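You operate a simulated robot arm through the tools that you are given. There is no shell and no other tool. Be economical: measure what you need, move in short steps, check, and stop when the job is done.

The job below is to be done with a simulated robot arm. You get a single attempt, and the scene is never put back.

Task
Load plate 75 on level 1 of the small rack.
Fine: bring the level to the arrows, pin the rack while the shelf is out; leave the shelf in and the pin free.

It is judged by the outcome, as a careful person would: the job done as asked, and still so three seconds after it is handed in. It fails if anything else is knocked over, pushed out of place, dropped, spilled or broken.

Robot
A 7-joint arm with a two-finger parallel gripper on a trunk, on a base that drives. Base frame: it is fixed to the floor where the robot stands at the start and does not move with it; the origin is under the middle of the robot, x ahead of it, y to its left, z up. Units: m, rad, N and s.
With the tool pointing down near the work surface it reaches from about 0.24 to 0.72 m from the robot's upright axis, wherever it stands. Its first joint turns from -2.007 to 2.007 rad. Places, roughly: blue shelf [0.8, 0.5, 1.3]; green shelf [0.8, 0.5, 1.2]; orange shelf [0.8, 0.5, 1]; purple shelf [0.8, 0.5, 0.9]; red rack pin [0.5, 0.8, 1.3]; shelf rack [0.8, 0.5, 1.1]; steel plate [0.75, 1.25, 0.75]; teal shelf [0.8, 0.5, 0.7]; top of the blue shelf [0.7, 0.5, 1.3]. Payload 3.91 kg.
The tool frame sits at the grasp point between the pads (the TCP): z along the fingers, y along the line on which they close. The tips reach 0.03 m beyond it. Largest opening 0.11 m; finger width 0.02, thickness 0.01; the body of the gripper, 0.048 by 0.112 m, starts 0.055 m behind the TCP.
Orientation is that of the tool frame in the base frame, as [roll, pitch, yaw] about the fixed x, y, z axes, in that order (R = Rz(yaw) Ry(pitch) Rx(roll)). With the fingers straight down and closing along the base's y, the tool's x points along the base's -x, its y along +y and its z along -z.

Tools
- The arm moves only by the tool apply_moves. Its arguments are lists of equal length, an entry for each row: "dp": the shift along the tool's x, y, z in units of 20 mm (1.0 is 20 mm), a list of three; "rot": the turn, a rotation vector about the tool's x, y, z in units of 5 degrees (1.0 is 5 degrees), a list of three; "jaw": the opening in per cent of the stroke, from 0 (shut) to 100 (fully open). In form: {"dp": [[dx, dy, dz], ...], "rot": [[wx, wy, wz], ...], "jaw": [jaw, ...]}. A call has 1 to 12 rows; each row shifts and turns the commanded pose from where the row before left it, along the tool's axes as they then stand. A call with a number of a shift or a turn outside -1 to 1 is refused whole. Each row takes 0.2 s and may step no farther than 0.05 m and 0.15 rad from the row before; otherwise, or with a gripper value out of range, the whole call is refused. Where a pose cannot be reached the arm comes as near as it can. A force on the tool above 80 N (or 10 N above the force at the start of the call, whichever is more), or a blocked arm, ends the call early, and 0.2 s more pass. Each finger travels about 0.108 m/s and halts on what it meets, pressing with about 39 N; the grip force reading is that of the motor and also rises with nothing between the fingers. The clock runs only during rows and for 0.2 s after the last one: add rows that do not move to give the fingers time. The reply holds the time, the measured pose of the TCP, the force on the tool along the base axes, the opening and the grip force, in the units named above and with some noise, with the torque about the TCP (base axes, N m) and any sound that the robot's microphone picked up.
- Cameras (640 x 400 px; columns grow to the right, rows downward): "scene" is now at [-0.0026, 0.1801, 1.8097]; the picture's right is [0.40, -0.92, 0.00], its down [-0.70, -0.30, -0.64] and it looks along [0.59, 0.25, -0.77] (base axes); focal length 250 px, centre (320, 200). "wrist" rides on the gripper at [0.072, 0.017, -0.103] in the tool frame; the picture's right is [-0.23, 0.97, 0.00], its down [-0.76, -0.18, -0.62] and it looks along [-0.61, -0.14, 0.78] (tool axes); focal length 222 px, centre (320, 200). There is no depth. A picture from a camera that has moved, and an enlarged one, comes with that camera's place and axes in the base frame and with its lens. The place of the scene camera against the robot may be out by one fixed shift of up to 0.018 m in any direction.
- snapshot(camera): a new picture of that camera. It takes no simulated time.
- move_column(by): slides the trunk up (or, below 0, down) by that many m; the arm and the scene camera ride with it, the base frame stays. It gives what a move gives, with no picture.
- drive_base(legs): drives the robot by 1 to 6 legs, each [ahead, turn to the left] in m and rad, along the robot's own axes; the way and the turn of a leg run together, so that a leg with both is an arc; at most 1.5 m and 3.142 rad a leg. The arm and the cameras ride along, it lands a little off, and it stops where it bumps. It gives what a move gives.
- aim_head(pan, tilt): turns the head with the scene camera to pan (to the left, within 2.705 rad either way) and tilt (down, from -0.506 to 1.204), counted from straight ahead of the robot. It gives what a move gives.
- zoom(camera, box): a new picture of the part [left, top, right, bottom] of that camera's present view, enlarged. It takes no simulated time.
- finish_job(): hands the job in; it is judged then, once.

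Work in short steps. Places have to be worked out from the pictures, the camera data and where the tool is seen: move nearer, look again, correct. Check each grasp and each placing, and mend what went wrong. You have 120 turns and 78 pictures in all, those below and enlarged ones among them. Open the gripper and draw the arm clear of the work before you hand the job in, unless the task says otherwise; then end with one line.

The tools are called by a JSON object that holds its "method" and its "body". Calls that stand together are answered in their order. apply_moves: Moves the arm, as the interface text tells. Its arguments: {"type":"object","properties":{"dp":{"type":"array"},"rot":{"type":"array"},"jaw":{"type":"array"}},"required":["dp","rot","jaw"]} The other tools are called the same way: move_column (by) slides the trunk up or down; drive_base (legs) drives the base; aim_head (pan, tilt) turns the head that bears the scene camera; snapshot (camera) takes a picture; zoom (camera, box) takes an enlarged picture of a part of a camera's view; finish_job () hands the job in.

At the start:

```text
t: 0.0
ee_pos: [0.3772, 0.2834, 1.4507]
tcp_rot: [-3.141, 0.0, 3.141]
force: [-0.5, -0.5, -0.3]
wrist_torque: [0.01, 0.02, -0.01]
opening: 0.11
finger_force: 0.0
trunk travel left (down, up): [-0.925, 0.065]
robot x, y, heading: [0.0, 0.0028, 0.005]
head pan, tilt: [0.408, 0.874]
```

scene: 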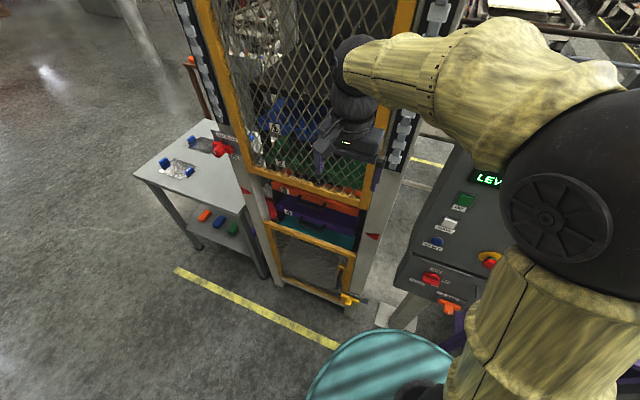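
wrist: 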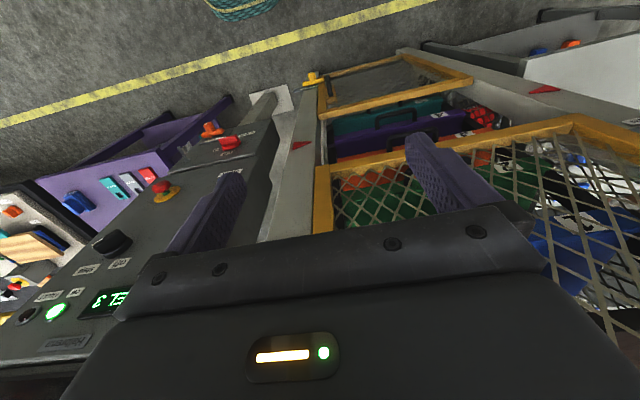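

The scene shows a rack with a mesh gate, a console on its right and a table on its left. I'll zoom in on the console, the rack and the table.

{"method": "zoom", "body": {"camera": "scene", "box": [380, 130, 540, 330]}}

{"method": "zoom", "body": {"camera": "scene", "box": [130, 100, 400, 320]}}

{"method": "zoom", "body": {"camera": "wrist", "box": [0, 100, 320, 370]}}

```text
2.00 times, centred on (460, 230) of scene
camera zoom: at [-0.0026, 0.1801, 1.8097], right [0.4, -0.92, 0.0], down [-0.7, -0.3, -0.64], along [0.59, 0.25, -0.77], focal length 500 px, centre (40, 140)
```

zoom: 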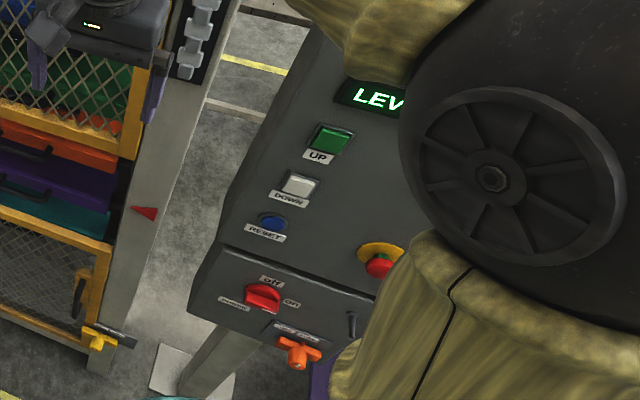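

```text
1.82 times, centred on (265, 210) of scene
camera zoom: at [-0.0026, 0.1801, 1.8097], right [0.4, -0.92, 0.0], down [-0.7, -0.3, -0.64], along [0.59, 0.25, -0.77], focal length 455 px, centre (420, 182)
```

zoom: 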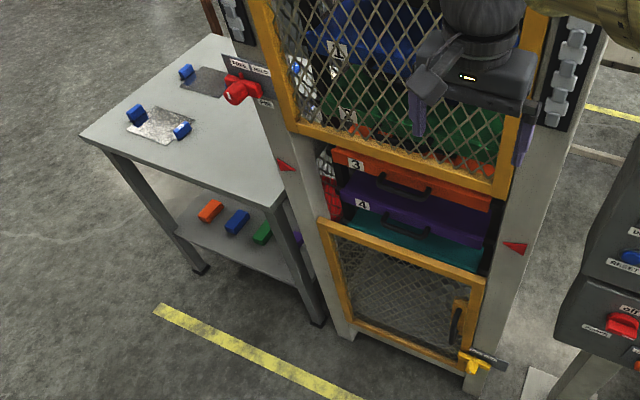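

```text
1.48 times, centred on (160, 235) of wrist
camera zoom: at [0.3047, 0.2991, 1.5529], right [0.23, 0.97, 0.0], down [0.76, -0.18, 0.62], along [0.61, -0.14, -0.78], focal length 329 px, centre (557, 148)
```

zoom: 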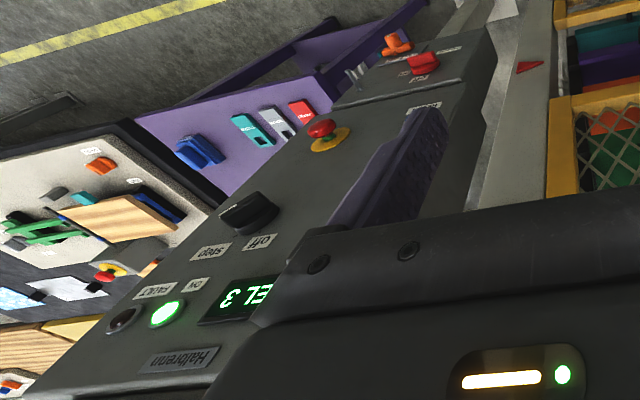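

Level 3 is at the arrows now. I'll look closer at the table with the plates and turn the head to the console.

{"method": "zoom", "body": {"camera": "scene", "box": [140, 110, 260, 185]}}

{"method": "aim_head", "body": {"pan": 0.75, "tilt": 0.55}}

{"method": "snapshot", "body": {"camera": "scene"}}

{"method": "aim_head", "body": {"pan": -0.3, "tilt": 0.7}}

{"method": "snapshot", "body": {"camera": "scene"}}

```text
5.33 times, centred on (200, 148) of scene
camera zoom: at [-0.0026, 0.1801, 1.8097], right [0.4, -0.92, 0.0], down [-0.7, -0.3, -0.64], along [0.59, 0.25, -0.77], focal length 1334 px, centre (960, 480)
```

zoom: 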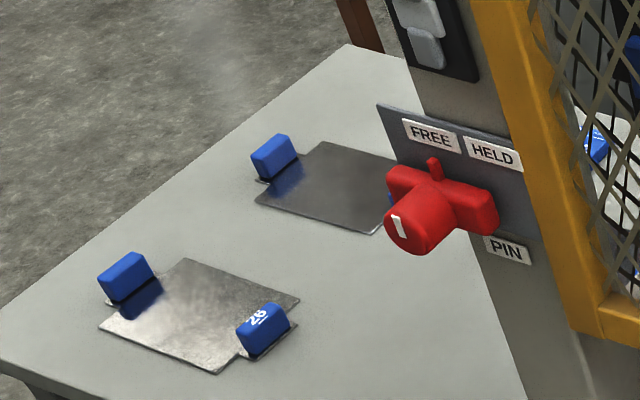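

```text
t: 0.8
ee_pos: [0.3776, 0.2824, 1.4495]
tcp_rot: [3.141, -0.002, 3.141]
force: [0.3, 0.5, -0.2]
wrist_torque: [0.03, 0.02, -0.02]
opening: 0.1099
finger_force: 0.0
trunk travel left (down, up): [-0.925, 0.065]
robot x, y, heading: [-0.0007, 0.0038, 0.002]
head pan, tilt: [0.75, 0.55]
```

```text
71 pictures are left
camera scene: at [-0.0075, 0.2107, 1.8369], right [0.68, -0.73, 0.0], down [-0.38, -0.36, -0.85], along [0.62, 0.58, -0.52], focal length 250 px, centre (320, 200)
```

scene: 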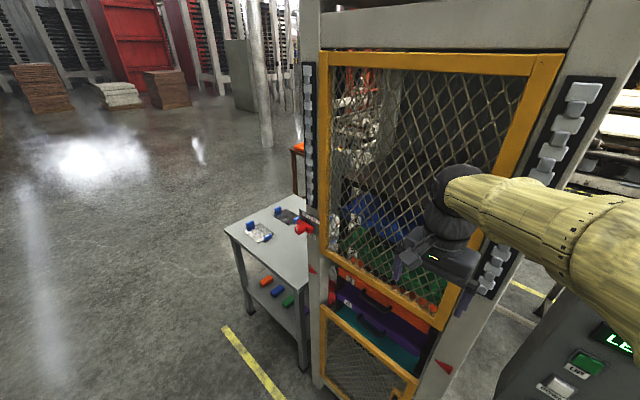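

```text
t: 2.1
ee_pos: [0.3759, 0.2806, 1.4486]
tcp_rot: [3.141, -0.001, -3.141]
force: [0.2, -0.4, 0.5]
wrist_torque: [0.03, 0.01, -0.01]
opening: 0.1099
finger_force: 0.1
trunk travel left (down, up): [-0.925, 0.065]
robot x, y, heading: [-0.001, 0.0024, 0.003]
head pan, tilt: [-0.3, 0.7]
```

```text
70 pictures are left
camera scene: at [0.0078, 0.1246, 1.8238], right [-0.3, -0.96, 0.0], down [-0.62, 0.19, -0.76], along [0.73, -0.23, -0.64], focal length 250 px, centre (320, 200)
```

scene: 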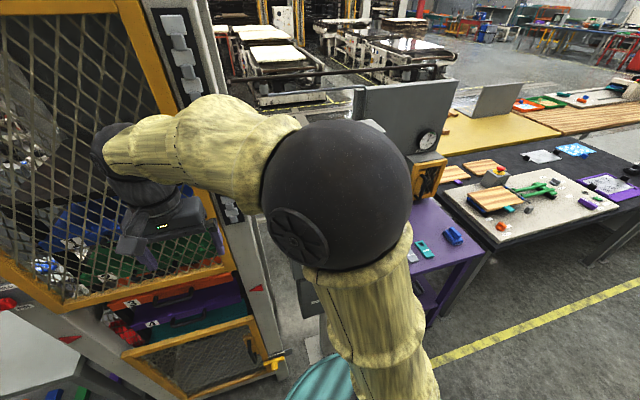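

The hidden plate still has to be identified. The arm blocks the scene view of the console, so I'll move the tool to the right at height and look with the wrist camera.

{"method": "apply_moves", "body": {"dp": [[0.5, -1, -0.2], [0.5, -1, -0.2], [0.5, -1, -0.2], [0, -1, -0.2], [0, -1, -0.2], [0, -1, 0], [0, -1, 0], [0, -1, 0], [0, -1, 0], [0, -1, 0]], "rot": [[0, 0, 0], [0, 0, 0], [0, 0, 0], [0, 0, 0], [0, 0, 0], [0, 0, 0], [0, 0, 0], [0, 0, 0], [0, 0, 0], [0, 0, 0]], "jaw": [100, 100, 100, 100, 100, 100, 100, 100, 100, 100]}}

{"method": "snapshot", "body": {"camera": "wrist"}}

{"method": "aim_head", "body": {"pan": 0.408, "tilt": 0.75}}

{"method": "snapshot", "body": {"camera": "scene"}}

```text
t: 4.3
ee_pos: [0.3473, 0.0812, 1.47]
tcp_rot: [-3.141, -0.001, -3.141]
force: [-0.4, 0.0, 0.2]
wrist_torque: [0.0, -0.02, -0.02]
opening: 0.1102
finger_force: 0.0
trunk travel left (down, up): [-0.925, 0.065]
robot x, y, heading: [0.0014, 0.0012, 0.001]
head pan, tilt: [-0.3, 0.7]
```

```text
69 pictures are left
camera wrist: at [0.2746, 0.0978, 1.5731], right [0.23, 0.97, 0.0], down [0.76, -0.18, 0.62], along [0.61, -0.14, -0.78], focal length 222 px, centre (320, 200)
```

wrist: 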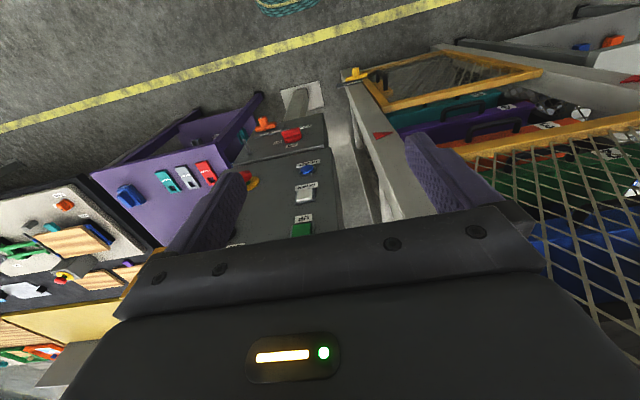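

```text
t: 5.4
ee_pos: [0.3485, 0.082, 1.4696]
tcp_rot: [-3.139, -0.001, -3.141]
force: [-0.6, 0.1, -0.2]
wrist_torque: [0.0, -0.05, 0.03]
opening: 0.1103
finger_force: 0.1
trunk travel left (down, up): [-0.925, 0.065]
robot x, y, heading: [-0.0025, 0.0017, 0.002]
head pan, tilt: [0.408, 0.75]
```

```text
68 pictures are left
camera scene: at [0.0028, 0.1824, 1.8195], right [0.4, -0.92, 0.0], down [-0.63, -0.27, -0.73], along [0.67, 0.29, -0.68], focal length 250 px, centre (320, 200)
```

scene: 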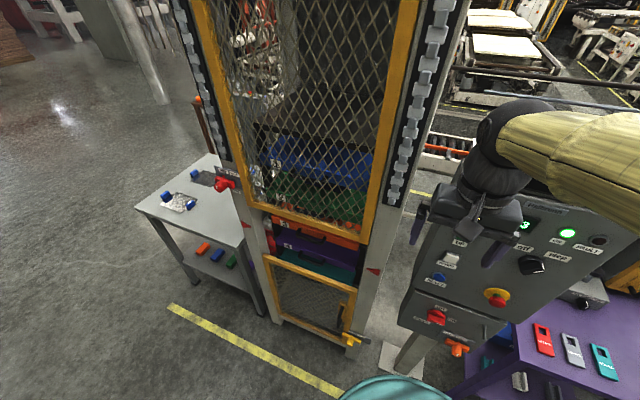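

The console is mostly visible now, so I'll zoom in on it and on the rack.

{"method": "zoom", "body": {"camera": "scene", "box": [395, 190, 635, 365]}}

{"method": "zoom", "body": {"camera": "scene", "box": [230, 130, 410, 290]}}

{"method": "zoom", "body": {"camera": "wrist", "box": [220, 80, 380, 240]}}

```text
2.29 times, centred on (515, 278) of scene
camera zoom: at [0.0028, 0.1824, 1.8195], right [0.4, -0.92, 0.0], down [-0.63, -0.27, -0.73], along [0.67, 0.29, -0.68], focal length 572 px, centre (-126, 23)
```

zoom: 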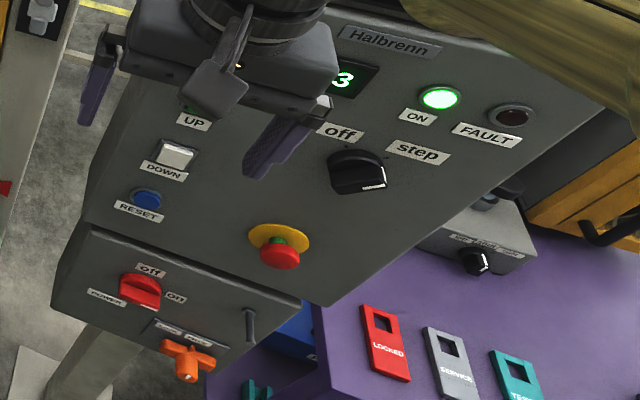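

```text
2.50 times, centred on (320, 210) of scene
camera zoom: at [0.0028, 0.1824, 1.8195], right [0.4, -0.92, 0.0], down [-0.63, -0.27, -0.73], along [0.67, 0.29, -0.68], focal length 625 px, centre (320, 175)
```

zoom: 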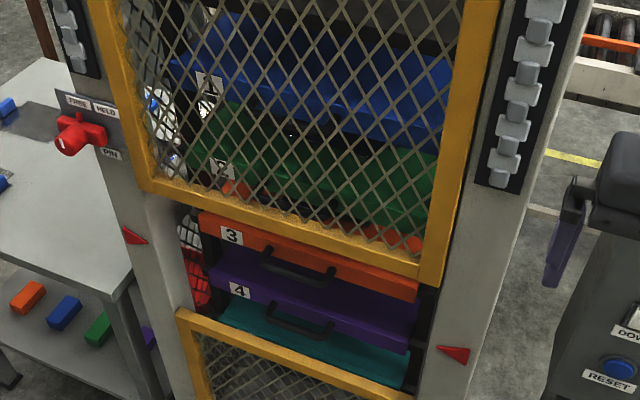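

```text
2.50 times, centred on (300, 160) of wrist
camera zoom: at [0.2749, 0.0987, 1.573], right [0.23, 0.97, 0.0], down [0.76, -0.18, 0.62], along [0.61, -0.14, -0.78], focal length 555 px, centre (370, 300)
```

zoom: 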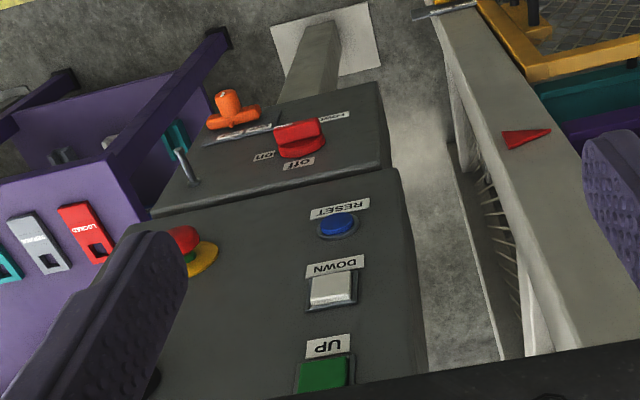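

The ON lamp is lit, with the step and power selectors beside it. To triangulate the buttons I'll lower the wrist camera for a second view, and also zoom in on the pin.

{"method": "zoom", "body": {"camera": "scene", "box": [205, 160, 255, 200]}}

{"method": "apply_moves", "body": {"dp": [[0.5, -0.8, 1], [0.5, -0.8, 1], [0.5, -0.8, 1], [0.5, -0.8, 1], [0.5, -0.8, 1], [0, 0, 1]], "rot": [[0, 0, 0], [0, 0, 0], [0, 0, 0], [0, 0, 0], [0, 0, 0], [0, 0, 0]], "jaw": [0, 0, 0, 0, 0, 0]}}

{"method": "snapshot", "body": {"camera": "wrist"}}

{"method": "snapshot", "body": {"camera": "scene"}}

```text
10.00 times, centred on (230, 180) of scene
camera zoom: at [0.0028, 0.1824, 1.8195], right [0.4, -0.92, 0.0], down [-0.63, -0.27, -0.73], along [0.67, 0.29, -0.68], focal length 2501 px, centre (1220, 400)
```

zoom: 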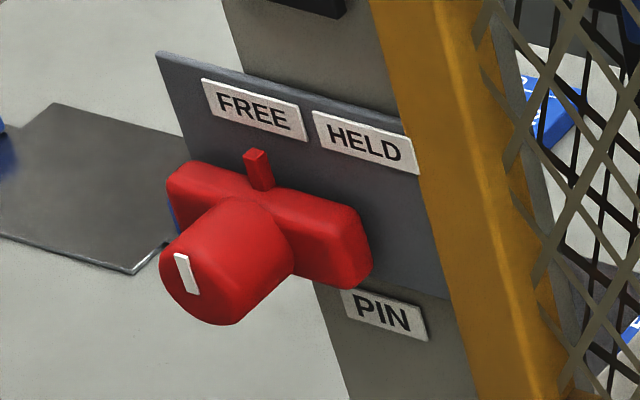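

```text
t: 6.8
ee_pos: [0.2986, 0.0002, 1.3496]
tcp_rot: [3.141, -0.002, -3.141]
force: [0.3, 0.3, 0.3]
wrist_torque: [-0.01, 0.01, 0.0]
opening: 0.0
finger_force: 37.4
trunk travel left (down, up): [-0.925, 0.065]
robot x, y, heading: [-0.0005, 0.003, -0.002]
head pan, tilt: [0.408, 0.75]
```

```text
63 pictures are left
camera wrist: at [0.225, 0.0183, 1.4529], right [0.23, 0.97, 0.0], down [0.76, -0.18, 0.62], along [0.61, -0.14, -0.78], focal length 222 px, centre (320, 200)
```

wrist: 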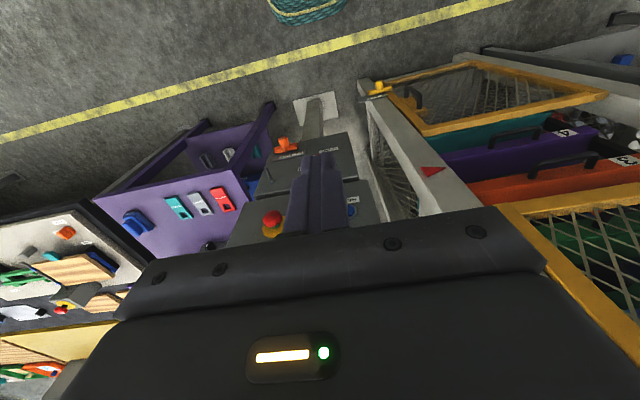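

```text
62 pictures are left
camera scene: at [0.0039, 0.1828, 1.8195], right [0.4, -0.92, 0.0], down [-0.63, -0.27, -0.73], along [0.67, 0.29, -0.68], focal length 250 px, centre (320, 200)
```

scene: 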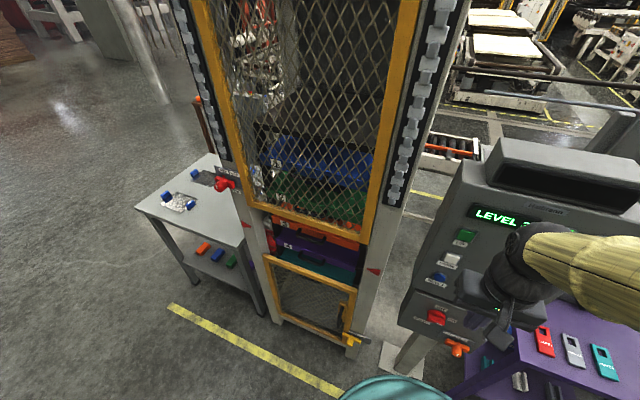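

RESET triangulates to about (0.55, 0.01, 1.09) and the panel looks steep, so the buttons are best pressed with the tool horizontal. I'll tilt the tool forward while easing ahead, staying clear of the panel.

{"method": "apply_moves", "body": {"dp": [[-0.3, 0, 0.1], [-0.3, 0, 0.1], [-0.3, 0, 0.1], [-0.3, 0, 0.1], [-0.3, 0, 0.1], [-0.3, 0, 0.1], [-0.3, 0, 0.15], [-0.3, 0, 0.15], [-0.3, 0, 0.15]], "rot": [[0, -1, 0], [0, -1, 0], [0, -1, 0], [0, -1, 0], [0, -1, 0], [0, -1, 0], [0, -1, 0], [0, -1, 0], [0, -1, 0]], "jaw": [0, 0, 0, 0, 0, 0, 0, 0, 0]}}

{"method": "apply_moves", "body": {"dp": [[-0.1, 0, 0.3], [-0.1, 0, 0.3], [-0.1, 0, 0.3], [-0.1, 0, 0.3], [-0.1, 0, 0.3], [-0.1, 0, 0.3], [0, 0, 0.3], [0, 0, 0], [0, 0, 0]], "rot": [[0, -1, 0], [0, -1, 0], [0, -1, 0], [0, -1, 0], [0, -1, 0], [0, -1, 0], [0, -1, 0], [0, -1, 0], [0, -1, 0]], "jaw": [0, 0, 0, 0, 0, 0, 0, 0, 0]}}

{"method": "snapshot", "body": {"camera": "wrist"}}

{"method": "snapshot", "body": {"camera": "scene"}}

```text
t: 8.8
ee_pos: [0.4013, 0.0023, 1.3975]
tcp_rot: [-3.141, 0.783, 3.14]
force: [0.7, 0.2, -0.4]
wrist_torque: [0.01, -0.01, 0.0]
opening: 0.0
finger_force: 37.1
out of reach, approached as far as the arm can: row 4, 5, 6, 7, 8, 9
trunk travel left (down, up): [-0.925, 0.065]
robot x, y, heading: [0.0007, -0.0001, 0.002]
head pan, tilt: [0.408, 0.75]
```

```text
t: 10.8
ee_pos: [0.5204, 0.0027, 1.4438]
tcp_rot: [-3.138, 1.559, -3.138]
force: [-28.6, -0.4, -25.8]
wrist_torque: [0.0, 0.51, 0.01]
opening: 0.0
finger_force: 37.9
out of reach, approached as far as the arm can: row 1, 2, 3, 4, 5, 6, 7, 8, 9
trunk travel left (down, up): [-0.925, 0.065]
robot x, y, heading: [0.0026, 0.0032, -0.004]
head pan, tilt: [0.408, 0.75]
```

```text
61 pictures are left
camera wrist: at [0.4154, 0.0206, 1.3733], right [0.0, 0.97, 0.23], down [-0.61, -0.18, 0.77], along [0.79, -0.14, 0.6], focal length 222 px, centre (320, 200)
```

wrist: 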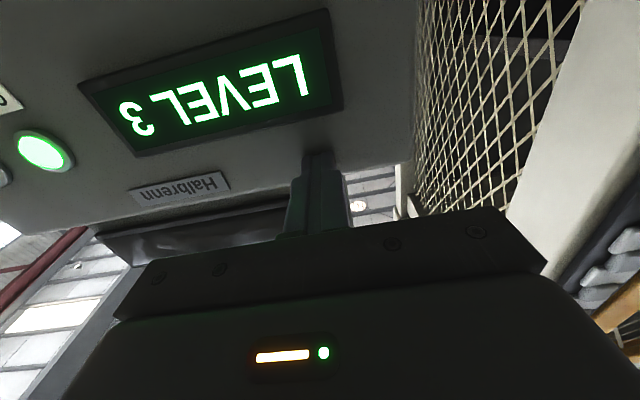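

```text
60 pictures are left
camera scene: at [-0.0026, 0.1822, 1.8191], right [0.4, -0.92, 0.0], down [-0.62, -0.27, -0.73], along [0.67, 0.29, -0.68], focal length 250 px, centre (320, 200)
```

scene: 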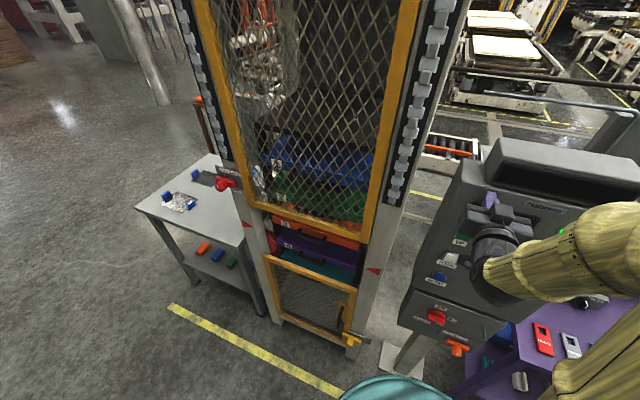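

The tips touched the panel just below the hood (28 N), because reach limits pushed the tool upward. I'll back straight off.

{"method": "apply_moves", "body": {"dp": [[0, 0, -1], [0, 0, -1], [0, 0, -1], [0, 0, -1]], "rot": [[0, 0, 0], [0, 0, 0], [0, 0, 0], [0, 0, 0]], "jaw": [0, 0, 0, 0]}}

{"method": "snapshot", "body": {"camera": "wrist"}}

```text
t: 11.8
ee_pos: [0.5135, 0.0054, 1.4739]
tcp_rot: [0.101, 1.568, 0.103]
force: [0.1, 1.2, 0.4]
wrist_torque: [-0.02, -0.03, 0.0]
opening: 0.0
finger_force: 38.0
out of reach, approached as far as the arm can: row 1, 2, 3, 4
trunk travel left (down, up): [-0.925, 0.065]
robot x, y, heading: [0.0035, -0.0045, 0.003]
head pan, tilt: [0.408, 0.75]
```

```text
59 pictures are left
camera wrist: at [0.4103, 0.0227, 1.4006], right [0.0, 0.97, 0.23], down [-0.63, -0.18, 0.76], along [0.78, -0.14, 0.61], focal length 222 px, centre (320, 200)
```

wrist: 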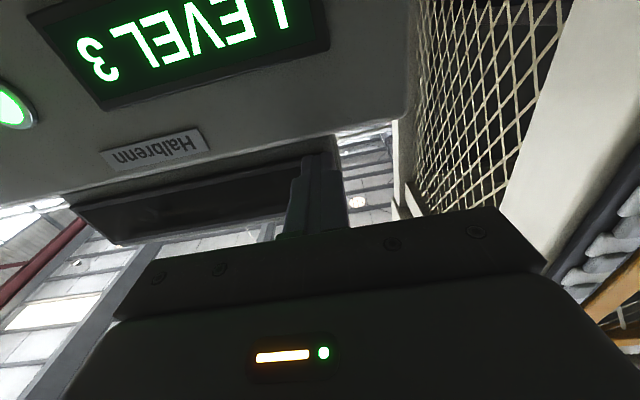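

Contact is released. With the tool horizontal the arm can't fold closer than about 0.5 m, so the base must back up. I'll check what is behind first.

{"method": "aim_head", "body": {"pan": 2.7, "tilt": 0.7}}

{"method": "snapshot", "body": {"camera": "scene"}}

```text
t: 13.9
ee_pos: [0.5146, 0.0059, 1.4711]
tcp_rot: [-0.094, 1.569, -0.095]
force: [0.0, -1.3, 0.0]
wrist_torque: [0.0, -0.01, -0.03]
opening: 0.0
finger_force: 37.9
trunk travel left (down, up): [-0.925, 0.065]
robot x, y, heading: [0.0001, 0.0017, 0.003]
head pan, tilt: [2.7, 0.7]
```

```text
58 pictures are left
camera scene: at [-0.1502, 0.1859, 1.8238], right [0.43, 0.9, 0.0], down [0.58, -0.28, -0.77], along [-0.69, 0.33, -0.64], focal length 250 px, centre (320, 200)
```

scene: 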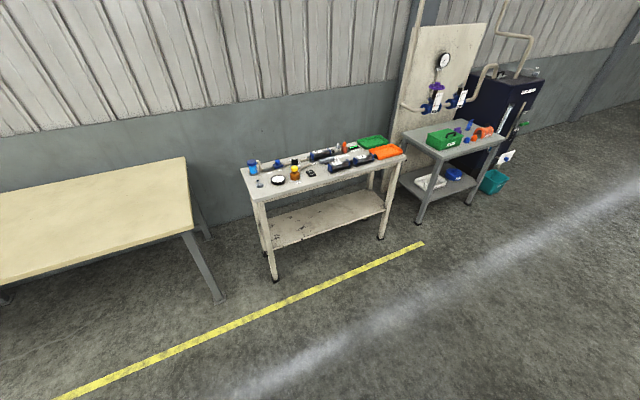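

There is at least 0.8 m clear behind. I'll back up 0.28 m and look again.

{"method": "drive_base", "body": {"legs": [[-0.28, 0]]}}

{"method": "aim_head", "body": {"pan": 0.2, "tilt": 0.7}}

{"method": "snapshot", "body": {"camera": "scene"}}

{"method": "snapshot", "body": {"camera": "wrist"}}

```text
t: 16.1
ee_pos: [0.2363, 0.0057, 1.4721]
tcp_rot: [-2.988, 1.57, -2.99]
force: [-0.6, 0.2, 0.3]
wrist_torque: [-0.01, 0.03, 0.01]
opening: 0.0001
finger_force: 37.8
trunk travel left (down, up): [-0.925, 0.065]
robot x, y, heading: [-0.2792, 0.0, 0.0]
head pan, tilt: [2.7, 0.7]
```

```text
t: 18.4
ee_pos: [0.2365, 0.0063, 1.472]
tcp_rot: [2.947, 1.57, 2.947]
force: [0.5, 0.0, -0.1]
wrist_torque: [-0.01, -0.02, -0.01]
opening: 0.0
finger_force: 38.3
trunk travel left (down, up): [-0.925, 0.065]
robot x, y, heading: [-0.2776, 0.0004, 0.001]
head pan, tilt: [0.201, 0.7]
```

```text
57 pictures are left
camera scene: at [-0.2687, 0.1664, 1.8238], right [0.2, -0.98, 0.0], down [-0.63, -0.13, -0.76], along [0.75, 0.15, -0.64], focal length 250 px, centre (320, 200)
```

scene: 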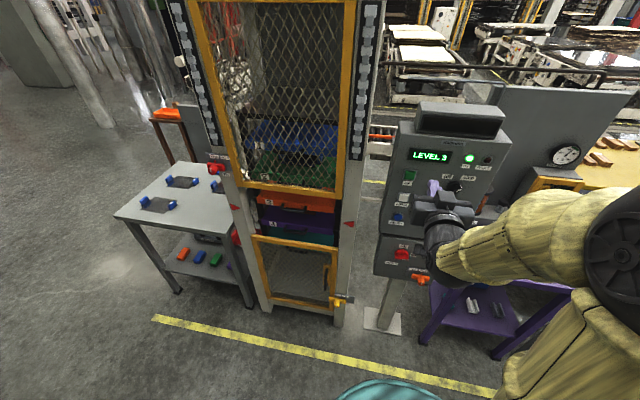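

```text
56 pictures are left
camera wrist: at [0.1326, 0.023, 1.3995], right [0.0, 0.97, 0.23], down [-0.62, -0.18, 0.76], along [0.78, -0.14, 0.61], focal length 222 px, centre (320, 200)
```

wrist: 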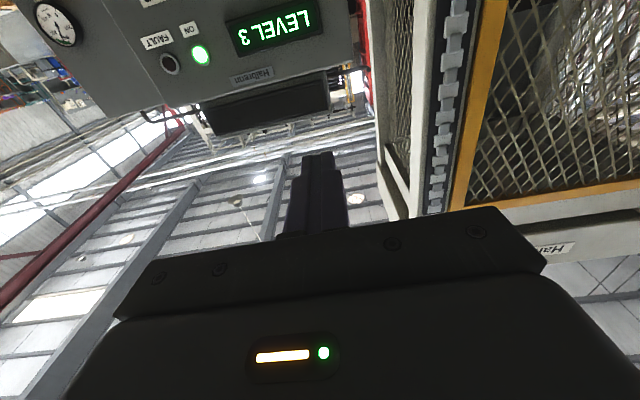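

Good view now. I'll zoom in on the console and the plates.

{"method": "zoom", "body": {"camera": "scene", "box": [360, 130, 520, 300]}}

{"method": "zoom", "body": {"camera": "scene", "box": [110, 150, 240, 230]}}

{"method": "zoom", "body": {"camera": "scene", "box": [200, 130, 370, 310]}}

```text
2.35 times, centred on (440, 215) of scene
camera zoom: at [-0.2687, 0.1664, 1.8238], right [0.2, -0.98, 0.0], down [-0.63, -0.13, -0.76], along [0.75, 0.15, -0.64], focal length 588 px, centre (38, 165)
```

zoom: 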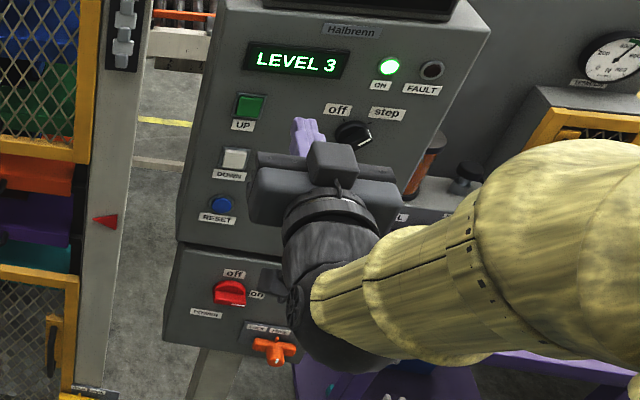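

```text
4.92 times, centred on (175, 190) of scene
camera zoom: at [-0.2687, 0.1664, 1.8238], right [0.2, -0.98, 0.0], down [-0.63, -0.13, -0.76], along [0.75, 0.15, -0.64], focal length 1231 px, centre (1034, 249)
```

zoom: 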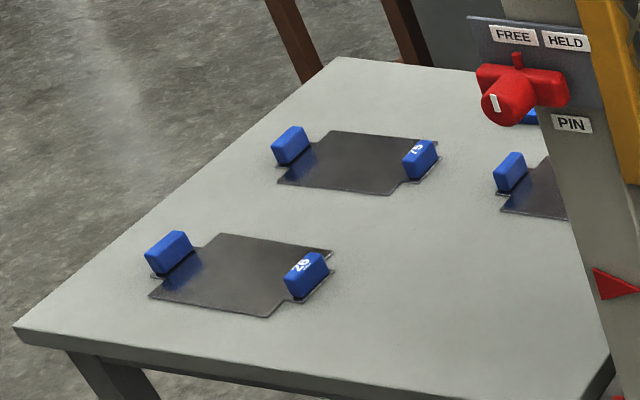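

```text
2.22 times, centred on (285, 220) of scene
camera zoom: at [-0.2687, 0.1664, 1.8238], right [0.2, -0.98, 0.0], down [-0.63, -0.13, -0.76], along [0.75, 0.15, -0.64], focal length 556 px, centre (398, 156)
```

zoom: 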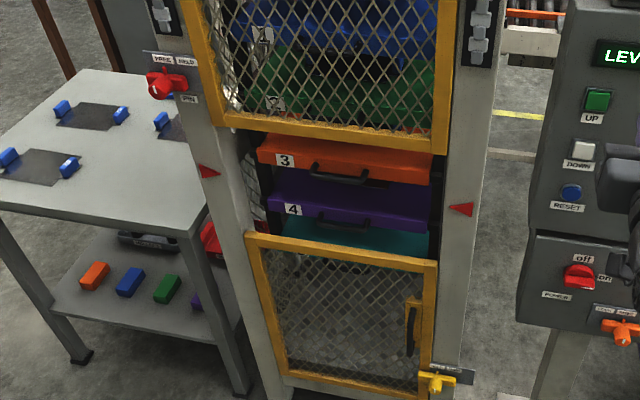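

Estimates are DOWN ≈ (0.545, 0.006, 1.20) and UP ≈ (0.56, 0, 1.30). I'll lower the column so the horizontal tool is level with DOWN, then look through the wrist camera.

{"method": "move_column", "body": {"by": -0.27}}

{"method": "apply_moves", "body": {"dp": [[0, 0, 1], [0, 0, 1], [0, 0, 1], [0, 0, 1], [0, 0, 1], [0, 0, 1], [0, 0, 0]], "rot": [[0, 0, 0], [0, 0, 0], [0, 0, 0], [0, 0, 0], [0, 0, 0], [0, 0, 0], [0, 0, 0]], "jaw": [0, 0, 0, 0, 0, 0, 0]}}

{"method": "snapshot", "body": {"camera": "wrist"}}

```text
t: 21.1
ee_pos: [0.2374, 0.0079, 1.2018]
tcp_rot: [-0.182, 1.57, -0.178]
force: [-0.6, 0.5, 0.1]
wrist_torque: [0.01, -0.02, 0.04]
opening: 0.0
finger_force: 37.5
trunk travel left (down, up): [-0.655, 0.335]
robot x, y, heading: [-0.2799, 0.0049, -0.0]
head pan, tilt: [0.201, 0.7]
```

```text
t: 22.7
ee_pos: [0.3567, 0.0056, 1.2014]
tcp_rot: [0.067, 1.57, 0.07]
force: [-0.9, -0.2, -0.1]
wrist_torque: [-0.06, 0.01, -0.01]
opening: 0.0001
finger_force: 37.5
trunk travel left (down, up): [-0.655, 0.335]
robot x, y, heading: [-0.2796, -0.0036, 0.002]
head pan, tilt: [0.201, 0.7]
```

```text
52 pictures are left
camera wrist: at [0.2525, 0.0229, 1.1283], right [0.0, 0.97, 0.23], down [-0.62, -0.18, 0.76], along [0.78, -0.14, 0.61], focal length 222 px, centre (320, 200)
```

wrist: 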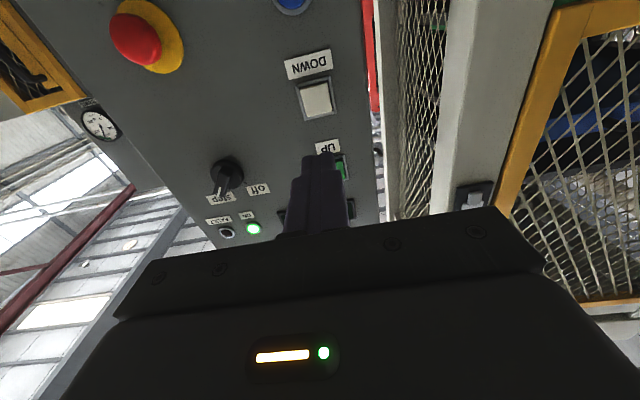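

The step selector points to "step", and DOWN lies right on the tool axis. I'll advance close, then press in small steps.

{"method": "apply_moves", "body": {"dp": [[0, 0, 1], [0, 0, 1], [0, 0, 1], [0, 0, 1], [0, 0, 1], [0, 0, 1], [0, 0, 0.5], [0, 0, 0]], "rot": [[0, 0, 0], [0, 0, 0], [0, 0, 0], [0, 0, 0], [0, 0, 0], [0, 0, 0], [0, 0, 0], [0, 0, 0]], "jaw": [0, 0, 0, 0, 0, 0, 0, 0]}}

{"method": "snapshot", "body": {"camera": "wrist"}}

```text
t: 24.5
ee_pos: [0.485, 0.0075, 1.2033]
tcp_rot: [3.115, 1.57, 3.116]
force: [0.3, 0.0, 0.6]
wrist_torque: [0.0, 0.01, 0.01]
opening: 0.0001
finger_force: 38.6
trunk travel left (down, up): [-0.655, 0.335]
robot x, y, heading: [-0.2762, -0.0019, 0.005]
head pan, tilt: [0.201, 0.7]
```

```text
51 pictures are left
camera wrist: at [0.3819, 0.0233, 1.1299], right [0.0, 0.97, 0.23], down [-0.62, -0.18, 0.76], along [0.78, -0.14, 0.61], focal length 222 px, centre (320, 200)
```

wrist: 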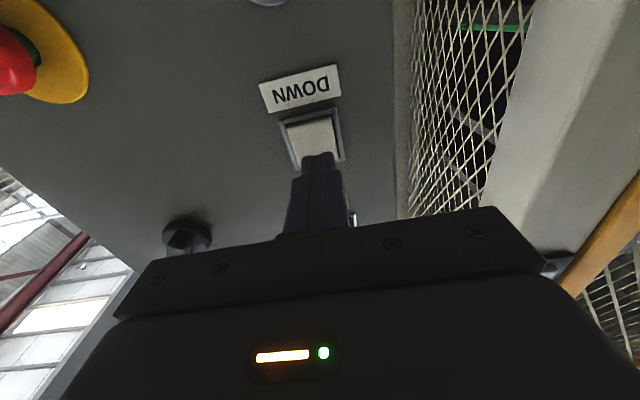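

The fingertip is in front of the DOWN button, so I'll press in fine steps.

{"method": "apply_moves", "body": {"dp": [[0, 0, 0.4], [0, 0, 0.3], [0, 0, 0.2], [0, 0, 0.2], [0, 0, 0]], "rot": [[0, 0, 0], [0, 0, 0], [0, 0, 0], [0, 0, 0], [0, 0, 0]], "jaw": [0, 0, 0, 0, 0]}}

```text
t: 25.7
ee_pos: [0.5073, 0.0065, 1.2028]
tcp_rot: [0.287, 1.57, 0.288]
force: [0.4, 0.3, 0.0]
wrist_torque: [-0.04, 0.01, 0.01]
opening: 0.0003
finger_force: 37.6
trunk travel left (down, up): [-0.655, 0.335]
robot x, y, heading: [-0.281, 0.001, 0.003]
head pan, tilt: [0.201, 0.7]
```

No contact yet, so I'll continue.

{"method": "apply_moves", "body": {"dp": [[0, 0, 0.25], [0, 0, 0.25], [0, 0, 0.25], [0, 0, 0]], "rot": [[0, 0, 0], [0, 0, 0], [0, 0, 0], [0, 0, 0]], "jaw": [0, 0, 0, 0]}}

```text
t: 26.7
ee_pos: [0.5196, 0.0054, 1.2006]
tcp_rot: [3.075, 1.568, 3.075]
force: [-29.7, -2.1, -9.7]
wrist_torque: [-0.02, 0.27, -0.04]
opening: 0.0
finger_force: 37.6
trunk travel left (down, up): [-0.655, 0.335]
robot x, y, heading: [-0.2789, -0.0021, -0.001]
head pan, tilt: [0.201, 0.7]
heard: click
```

Click heard with 30 N. I'll release and see how the rack moved.

{"method": "apply_moves", "body": {"dp": [[0, 0, -0.6], [0, 0, -0.6], [0, 0, 0], [0, 0, 0], [0, 0, 0], [0, 0, 0], [0, 0, 0], [0, 0, 0]], "rot": [[0, 0, 0], [0, 0, 0], [0, 0, 0], [0, 0, 0], [0, 0, 0], [0, 0, 0], [0, 0, 0], [0, 0, 0]], "jaw": [0, 0, 0, 0, 0, 0, 0, 0]}}

{"method": "aim_head", "body": {"pan": 0.3, "tilt": 0.5}}

{"method": "snapshot", "body": {"camera": "scene"}}

```text
t: 28.5
ee_pos: [0.4993, 0.0061, 1.201]
tcp_rot: [-0.087, 1.57, -0.088]
force: [-0.4, 1.0, 0.3]
wrist_torque: [0.0, 0.01, -0.01]
opening: 0.0
finger_force: 37.0
trunk travel left (down, up): [-0.655, 0.335]
robot x, y, heading: [-0.2796, 0.0018, 0.001]
head pan, tilt: [0.201, 0.7]
```

```text
t: 29.3
ee_pos: [0.4994, 0.007, 1.2022]
tcp_rot: [-0.052, 1.57, -0.051]
force: [0.6, -0.8, 0.1]
wrist_torque: [0.02, 0.02, 0.01]
opening: 0.0
finger_force: 37.5
trunk travel left (down, up): [-0.655, 0.335]
robot x, y, heading: [-0.2803, -0.0019, 0.0]
head pan, tilt: [0.3, 0.499]
```

```text
50 pictures are left
camera scene: at [-0.2649, 0.1762, 1.5714], right [0.3, -0.95, 0.0], down [-0.46, -0.14, -0.88], along [0.84, 0.26, -0.48], focal length 250 px, centre (320, 200)
```

scene: 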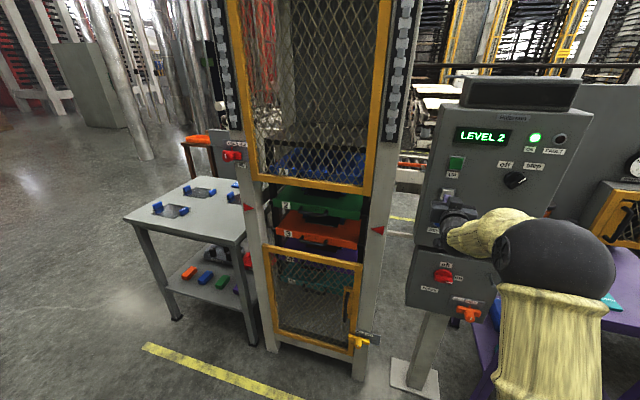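

One press gives one level, and the display now reads LEVEL 2. I'll press DOWN once more.

{"method": "apply_moves", "body": {"dp": [[0, 0, 0.5], [0, 0, 0.25], [0, 0, 0.25], [0, 0, 0], [0, 0, -0.6], [0, 0, -0.6], [0, 0, -0.4], [0, 0, 0], [0, 0, 0], [0, 0, 0], [0, 0, 0], [0, 0, 0]], "rot": [[0, 0, 0], [0, 0, 0], [0, 0, 0], [0, 0, 0], [0, 0, 0], [0, 0, 0], [0, 0, 0], [0, 0, 0], [0, 0, 0], [0, 0, 0], [0, 0, 0], [0, 0, 0]], "jaw": [0, 0, 0, 0, 0, 0, 0, 0, 0, 0, 0, 0]}}

{"method": "zoom", "body": {"camera": "scene", "box": [210, 90, 410, 390]}}

{"method": "zoom", "body": {"camera": "scene", "box": [390, 70, 600, 220]}}

```text
t: 31.9
ee_pos: [0.4869, 0.008, 1.2023]
tcp_rot: [-0.146, 1.57, -0.148]
force: [-0.2, 0.0, -0.4]
wrist_torque: [0.01, 0.0, -0.01]
opening: 0.0
finger_force: 38.0
trunk travel left (down, up): [-0.655, 0.335]
robot x, y, heading: [-0.2787, 0.0019, -0.001]
head pan, tilt: [0.3, 0.499]
heard: click
```

```text
1.33 times, centred on (310, 240) of scene
camera zoom: at [-0.2649, 0.1762, 1.5715], right [0.3, -0.95, 0.0], down [-0.46, -0.14, -0.88], along [0.84, 0.26, -0.48], focal length 334 px, centre (333, 147)
```

zoom: 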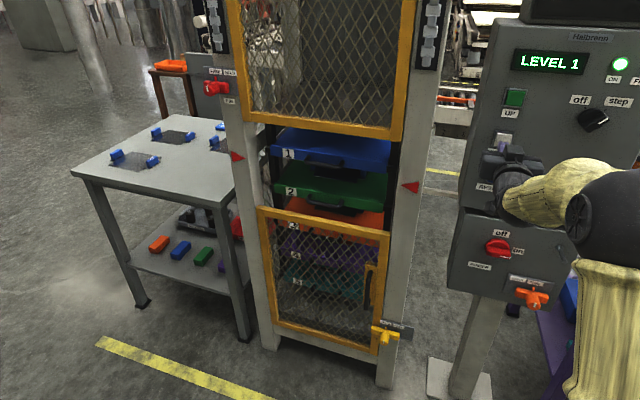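

```text
2.67 times, centred on (495, 145) of scene
camera zoom: at [-0.2649, 0.1762, 1.5715], right [0.3, -0.95, 0.0], down [-0.46, -0.14, -0.88], along [0.84, 0.26, -0.48], focal length 667 px, centre (-147, 347)
```

zoom: 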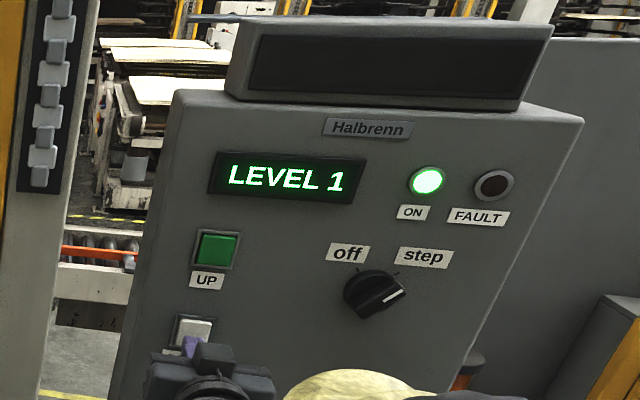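

LEVEL 1 is displayed and sits at the arrows as the other levels did. I'll retract the arm and drive sideways to stand in front of the rack; the pin knob is near (0.46, 0.76, 1.28).

{"method": "apply_moves", "body": {"dp": [[0, 0, -1], [0, 0, -1], [0, 0, -1], [0, 0, -1], [0, 0, -1], [0, 0, -1], [0, 0, -1], [0, 0, -1], [0, 0, -1], [0, 0, -1], [0, 0, -1], [0, 0, -1]], "rot": [[0, 0, 0], [0, 0, 0], [0, 0, 0], [0, 0, 0], [0, 0, 0], [0, 0, 0], [0, 0, 0], [0, 0, 0], [0, 0, 0], [0, 0, 0], [0, 0, 0], [0, 0, 0]], "jaw": [0, 0, 0, 0, 0, 0, 0, 0, 0, 0, 0, 0]}}

{"method": "drive_base", "body": {"legs": [[0, 1.571], [0.52, 0], [0, -1.571]]}}

{"method": "aim_head", "body": {"pan": 0.15, "tilt": 0.5}}

{"method": "snapshot", "body": {"camera": "scene"}}

{"method": "snapshot", "body": {"camera": "wrist"}}

```text
t: 34.5
ee_pos: [0.2444, 0.0071, 1.2033]
tcp_rot: [0.068, 1.571, 0.069]
force: [-0.2, -0.4, 0.6]
wrist_torque: [0.01, 0.01, 0.01]
opening: 0.0003
finger_force: 38.2
trunk travel left (down, up): [-0.655, 0.335]
robot x, y, heading: [-0.2765, -0.0001, 0.008]
head pan, tilt: [0.3, 0.499]
```

```text
t: 49.1
ee_pos: [0.2472, 0.5379, 1.2022]
tcp_rot: [2.969, 1.569, 2.968]
force: [0.0, -1.2, 0.0]
wrist_torque: [0.02, 0.04, 0.0]
opening: 0.0
finger_force: 37.5
trunk travel left (down, up): [-0.655, 0.335]
robot x, y, heading: [-0.279, 0.5344, -0.002]
head pan, tilt: [0.3, 0.499]
```

```text
t: 49.8
ee_pos: [0.2469, 0.5366, 1.2036]
tcp_rot: [0.077, 1.57, 0.075]
force: [-0.1, 0.1, 0.4]
wrist_torque: [0.02, 0.03, -0.01]
opening: 0.0
finger_force: 37.3
trunk travel left (down, up): [-0.655, 0.335]
robot x, y, heading: [-0.2796, 0.5318, -0.004]
head pan, tilt: [0.15, 0.499]
```

```text
47 pictures are left
camera scene: at [-0.2614, 0.6952, 1.5715], right [0.15, -0.99, 0.0], down [-0.47, -0.07, -0.88], along [0.87, 0.13, -0.48], focal length 250 px, centre (320, 200)
```

scene: 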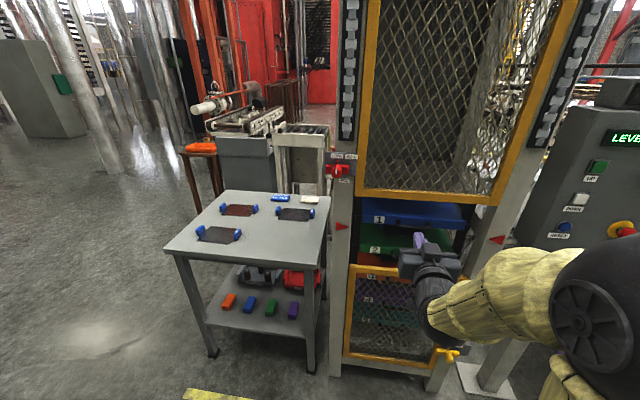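

```text
46 pictures are left
camera wrist: at [0.1429, 0.5544, 1.1304], right [0.0, 0.97, 0.23], down [-0.62, -0.18, 0.76], along [0.78, -0.14, 0.61], focal length 222 px, centre (320, 200)
```

wrist: 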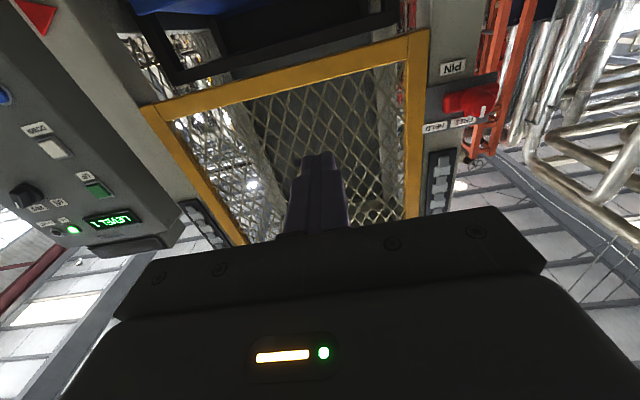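

I'll zoom in on the plates, the pin and the level 1 shelf.

{"method": "zoom", "body": {"camera": "scene", "box": [180, 185, 330, 250]}}

{"method": "zoom", "body": {"camera": "scene", "box": [310, 140, 510, 260]}}

{"method": "zoom", "body": {"camera": "wrist", "box": [410, 40, 530, 160]}}

```text
4.27 times, centred on (255, 218) of scene
camera zoom: at [-0.2614, 0.6952, 1.5715], right [0.15, -0.99, 0.0], down [-0.47, -0.07, -0.88], along [0.87, 0.13, -0.48], focal length 1067 px, centre (597, 125)
```

zoom: 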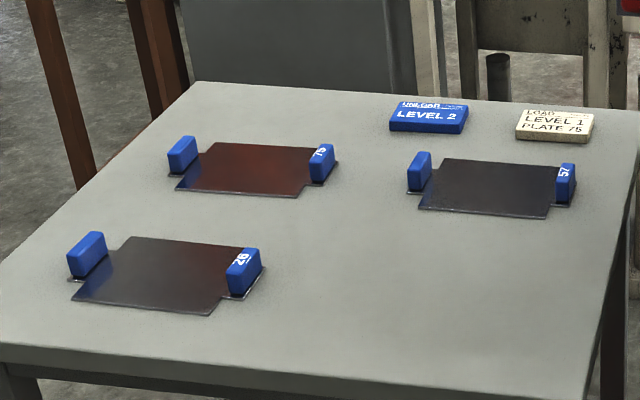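

```text
3.20 times, centred on (410, 200) of scene
camera zoom: at [-0.2614, 0.6952, 1.5715], right [0.15, -0.99, 0.0], down [-0.47, -0.07, -0.88], along [0.87, 0.13, -0.48], focal length 800 px, centre (32, 200)
```

zoom: 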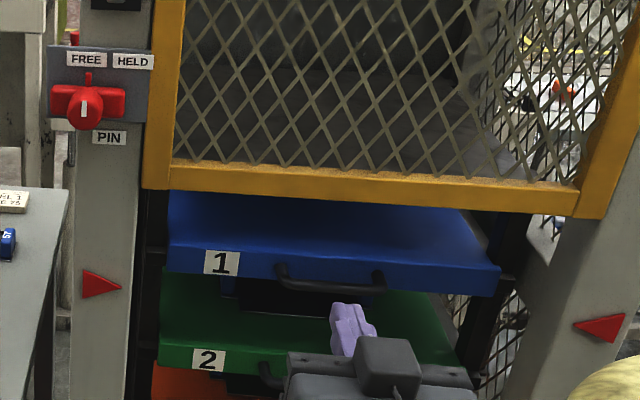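

```text
3.33 times, centred on (470, 100) of wrist
camera zoom: at [0.1429, 0.5544, 1.1304], right [0.0, 0.97, 0.23], down [-0.62, -0.18, 0.76], along [0.78, -0.14, 0.61], focal length 740 px, centre (-180, 533)
```

zoom: 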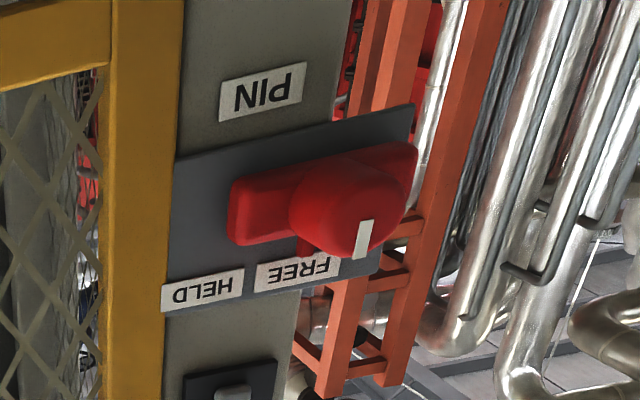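

Cards on the table confirm "LOAD LEVEL 1 PLATE 75". The pin reads FREE, with its T-bar horizontal, the knob end near (0.462, 0.755, 1.277) and HELD clockwise of it. I'll move the open gripper in front of the pin.

{"method": "apply_moves", "body": {"dp": [[-0.35, 1, 0.2], [-0.35, 1, 0.2], [-0.35, 1, 0.2], [-0.35, 1, 0.2], [-0.35, 1, 0.2], [-0.35, 1, 0.2], [-0.35, 1, 0.2], [-0.35, 1, 0.2], [-0.35, 1, 0.2], [-0.35, 1, 0.2], [-0.2, 0.9, 0.2], [0, 0, 0]], "rot": [[0, 0, 0], [0, 0, 0], [0, 0, 0], [0, 0, 0], [0, 0, 0], [0, 0, 0], [0, 0, 0], [0, 0, 0], [0, 0, 0], [0, 0, 0], [0, 0, 0], [0, 0, 0]], "jaw": [90, 90, 90, 90, 90, 90, 90, 90, 90, 90, 90, 90]}}

{"method": "snapshot", "body": {"camera": "wrist"}}

{"method": "zoom", "body": {"camera": "scene", "box": [270, 110, 430, 250]}}

```text
t: 52.4
ee_pos: [0.2903, 0.7559, 1.2784]
tcp_rot: [0.098, 1.57, 0.095]
force: [-0.4, -0.2, -0.2]
wrist_torque: [-0.05, 0.01, 0.0]
opening: 0.0991
finger_force: 0.0
trunk travel left (down, up): [-0.655, 0.335]
robot x, y, heading: [-0.2765, 0.5297, -0.005]
head pan, tilt: [0.15, 0.499]
```

```text
42 pictures are left
camera wrist: at [0.1864, 0.7721, 1.2055], right [0.0, 0.97, 0.23], down [-0.62, -0.18, 0.76], along [0.78, -0.14, 0.61], focal length 222 px, centre (320, 200)
```

wrist: 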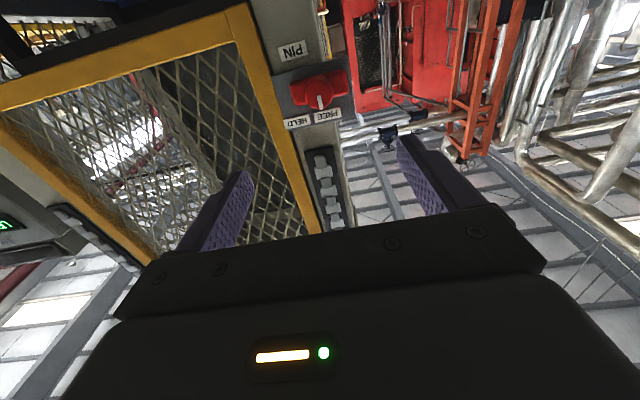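

```text
2.86 times, centred on (350, 180) of scene
camera zoom: at [-0.2614, 0.6951, 1.5715], right [0.15, -0.99, 0.0], down [-0.47, -0.07, -0.88], along [0.87, 0.13, -0.48], focal length 715 px, centre (234, 257)
```

zoom: 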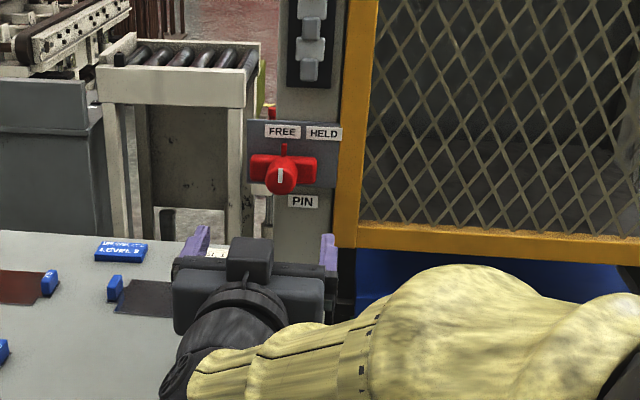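

Alignment looks close. I'll advance 0.09 m and check in detail.

{"method": "apply_moves", "body": {"dp": [[0, 0, 0.9], [0, 0, 0.9], [0, 0, 0.9], [0, 0, 0.9], [0, 0, 0.9], [0, 0, 0]], "rot": [[0, 0, 0], [0, 0, 0], [0, 0, 0], [0, 0, 0], [0, 0, 0], [0, 0, 0]], "jaw": [90, 90, 90, 90, 90, 90]}}

{"method": "zoom", "body": {"camera": "wrist", "box": [160, 50, 480, 250]}}

```text
t: 53.8
ee_pos: [0.381, 0.7547, 1.2768]
tcp_rot: [-0.797, 1.569, -0.799]
force: [0.2, 0.0, 0.6]
wrist_torque: [0.0, -0.01, 0.01]
opening: 0.099
finger_force: 0.1
trunk travel left (down, up): [-0.655, 0.335]
robot x, y, heading: [-0.2734, 0.5311, -0.001]
head pan, tilt: [0.15, 0.499]
```

```text
2.00 times, centred on (320, 150) of wrist
camera zoom: at [0.2778, 0.7717, 1.2041], right [0.0, 0.97, 0.23], down [-0.62, -0.18, 0.76], along [0.78, -0.14, 0.61], focal length 444 px, centre (320, 300)
```

zoom: 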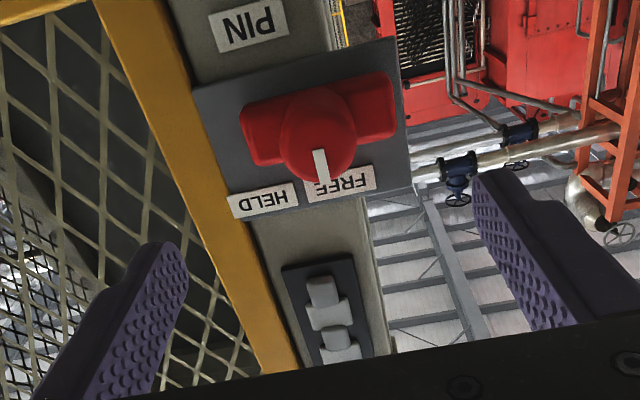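

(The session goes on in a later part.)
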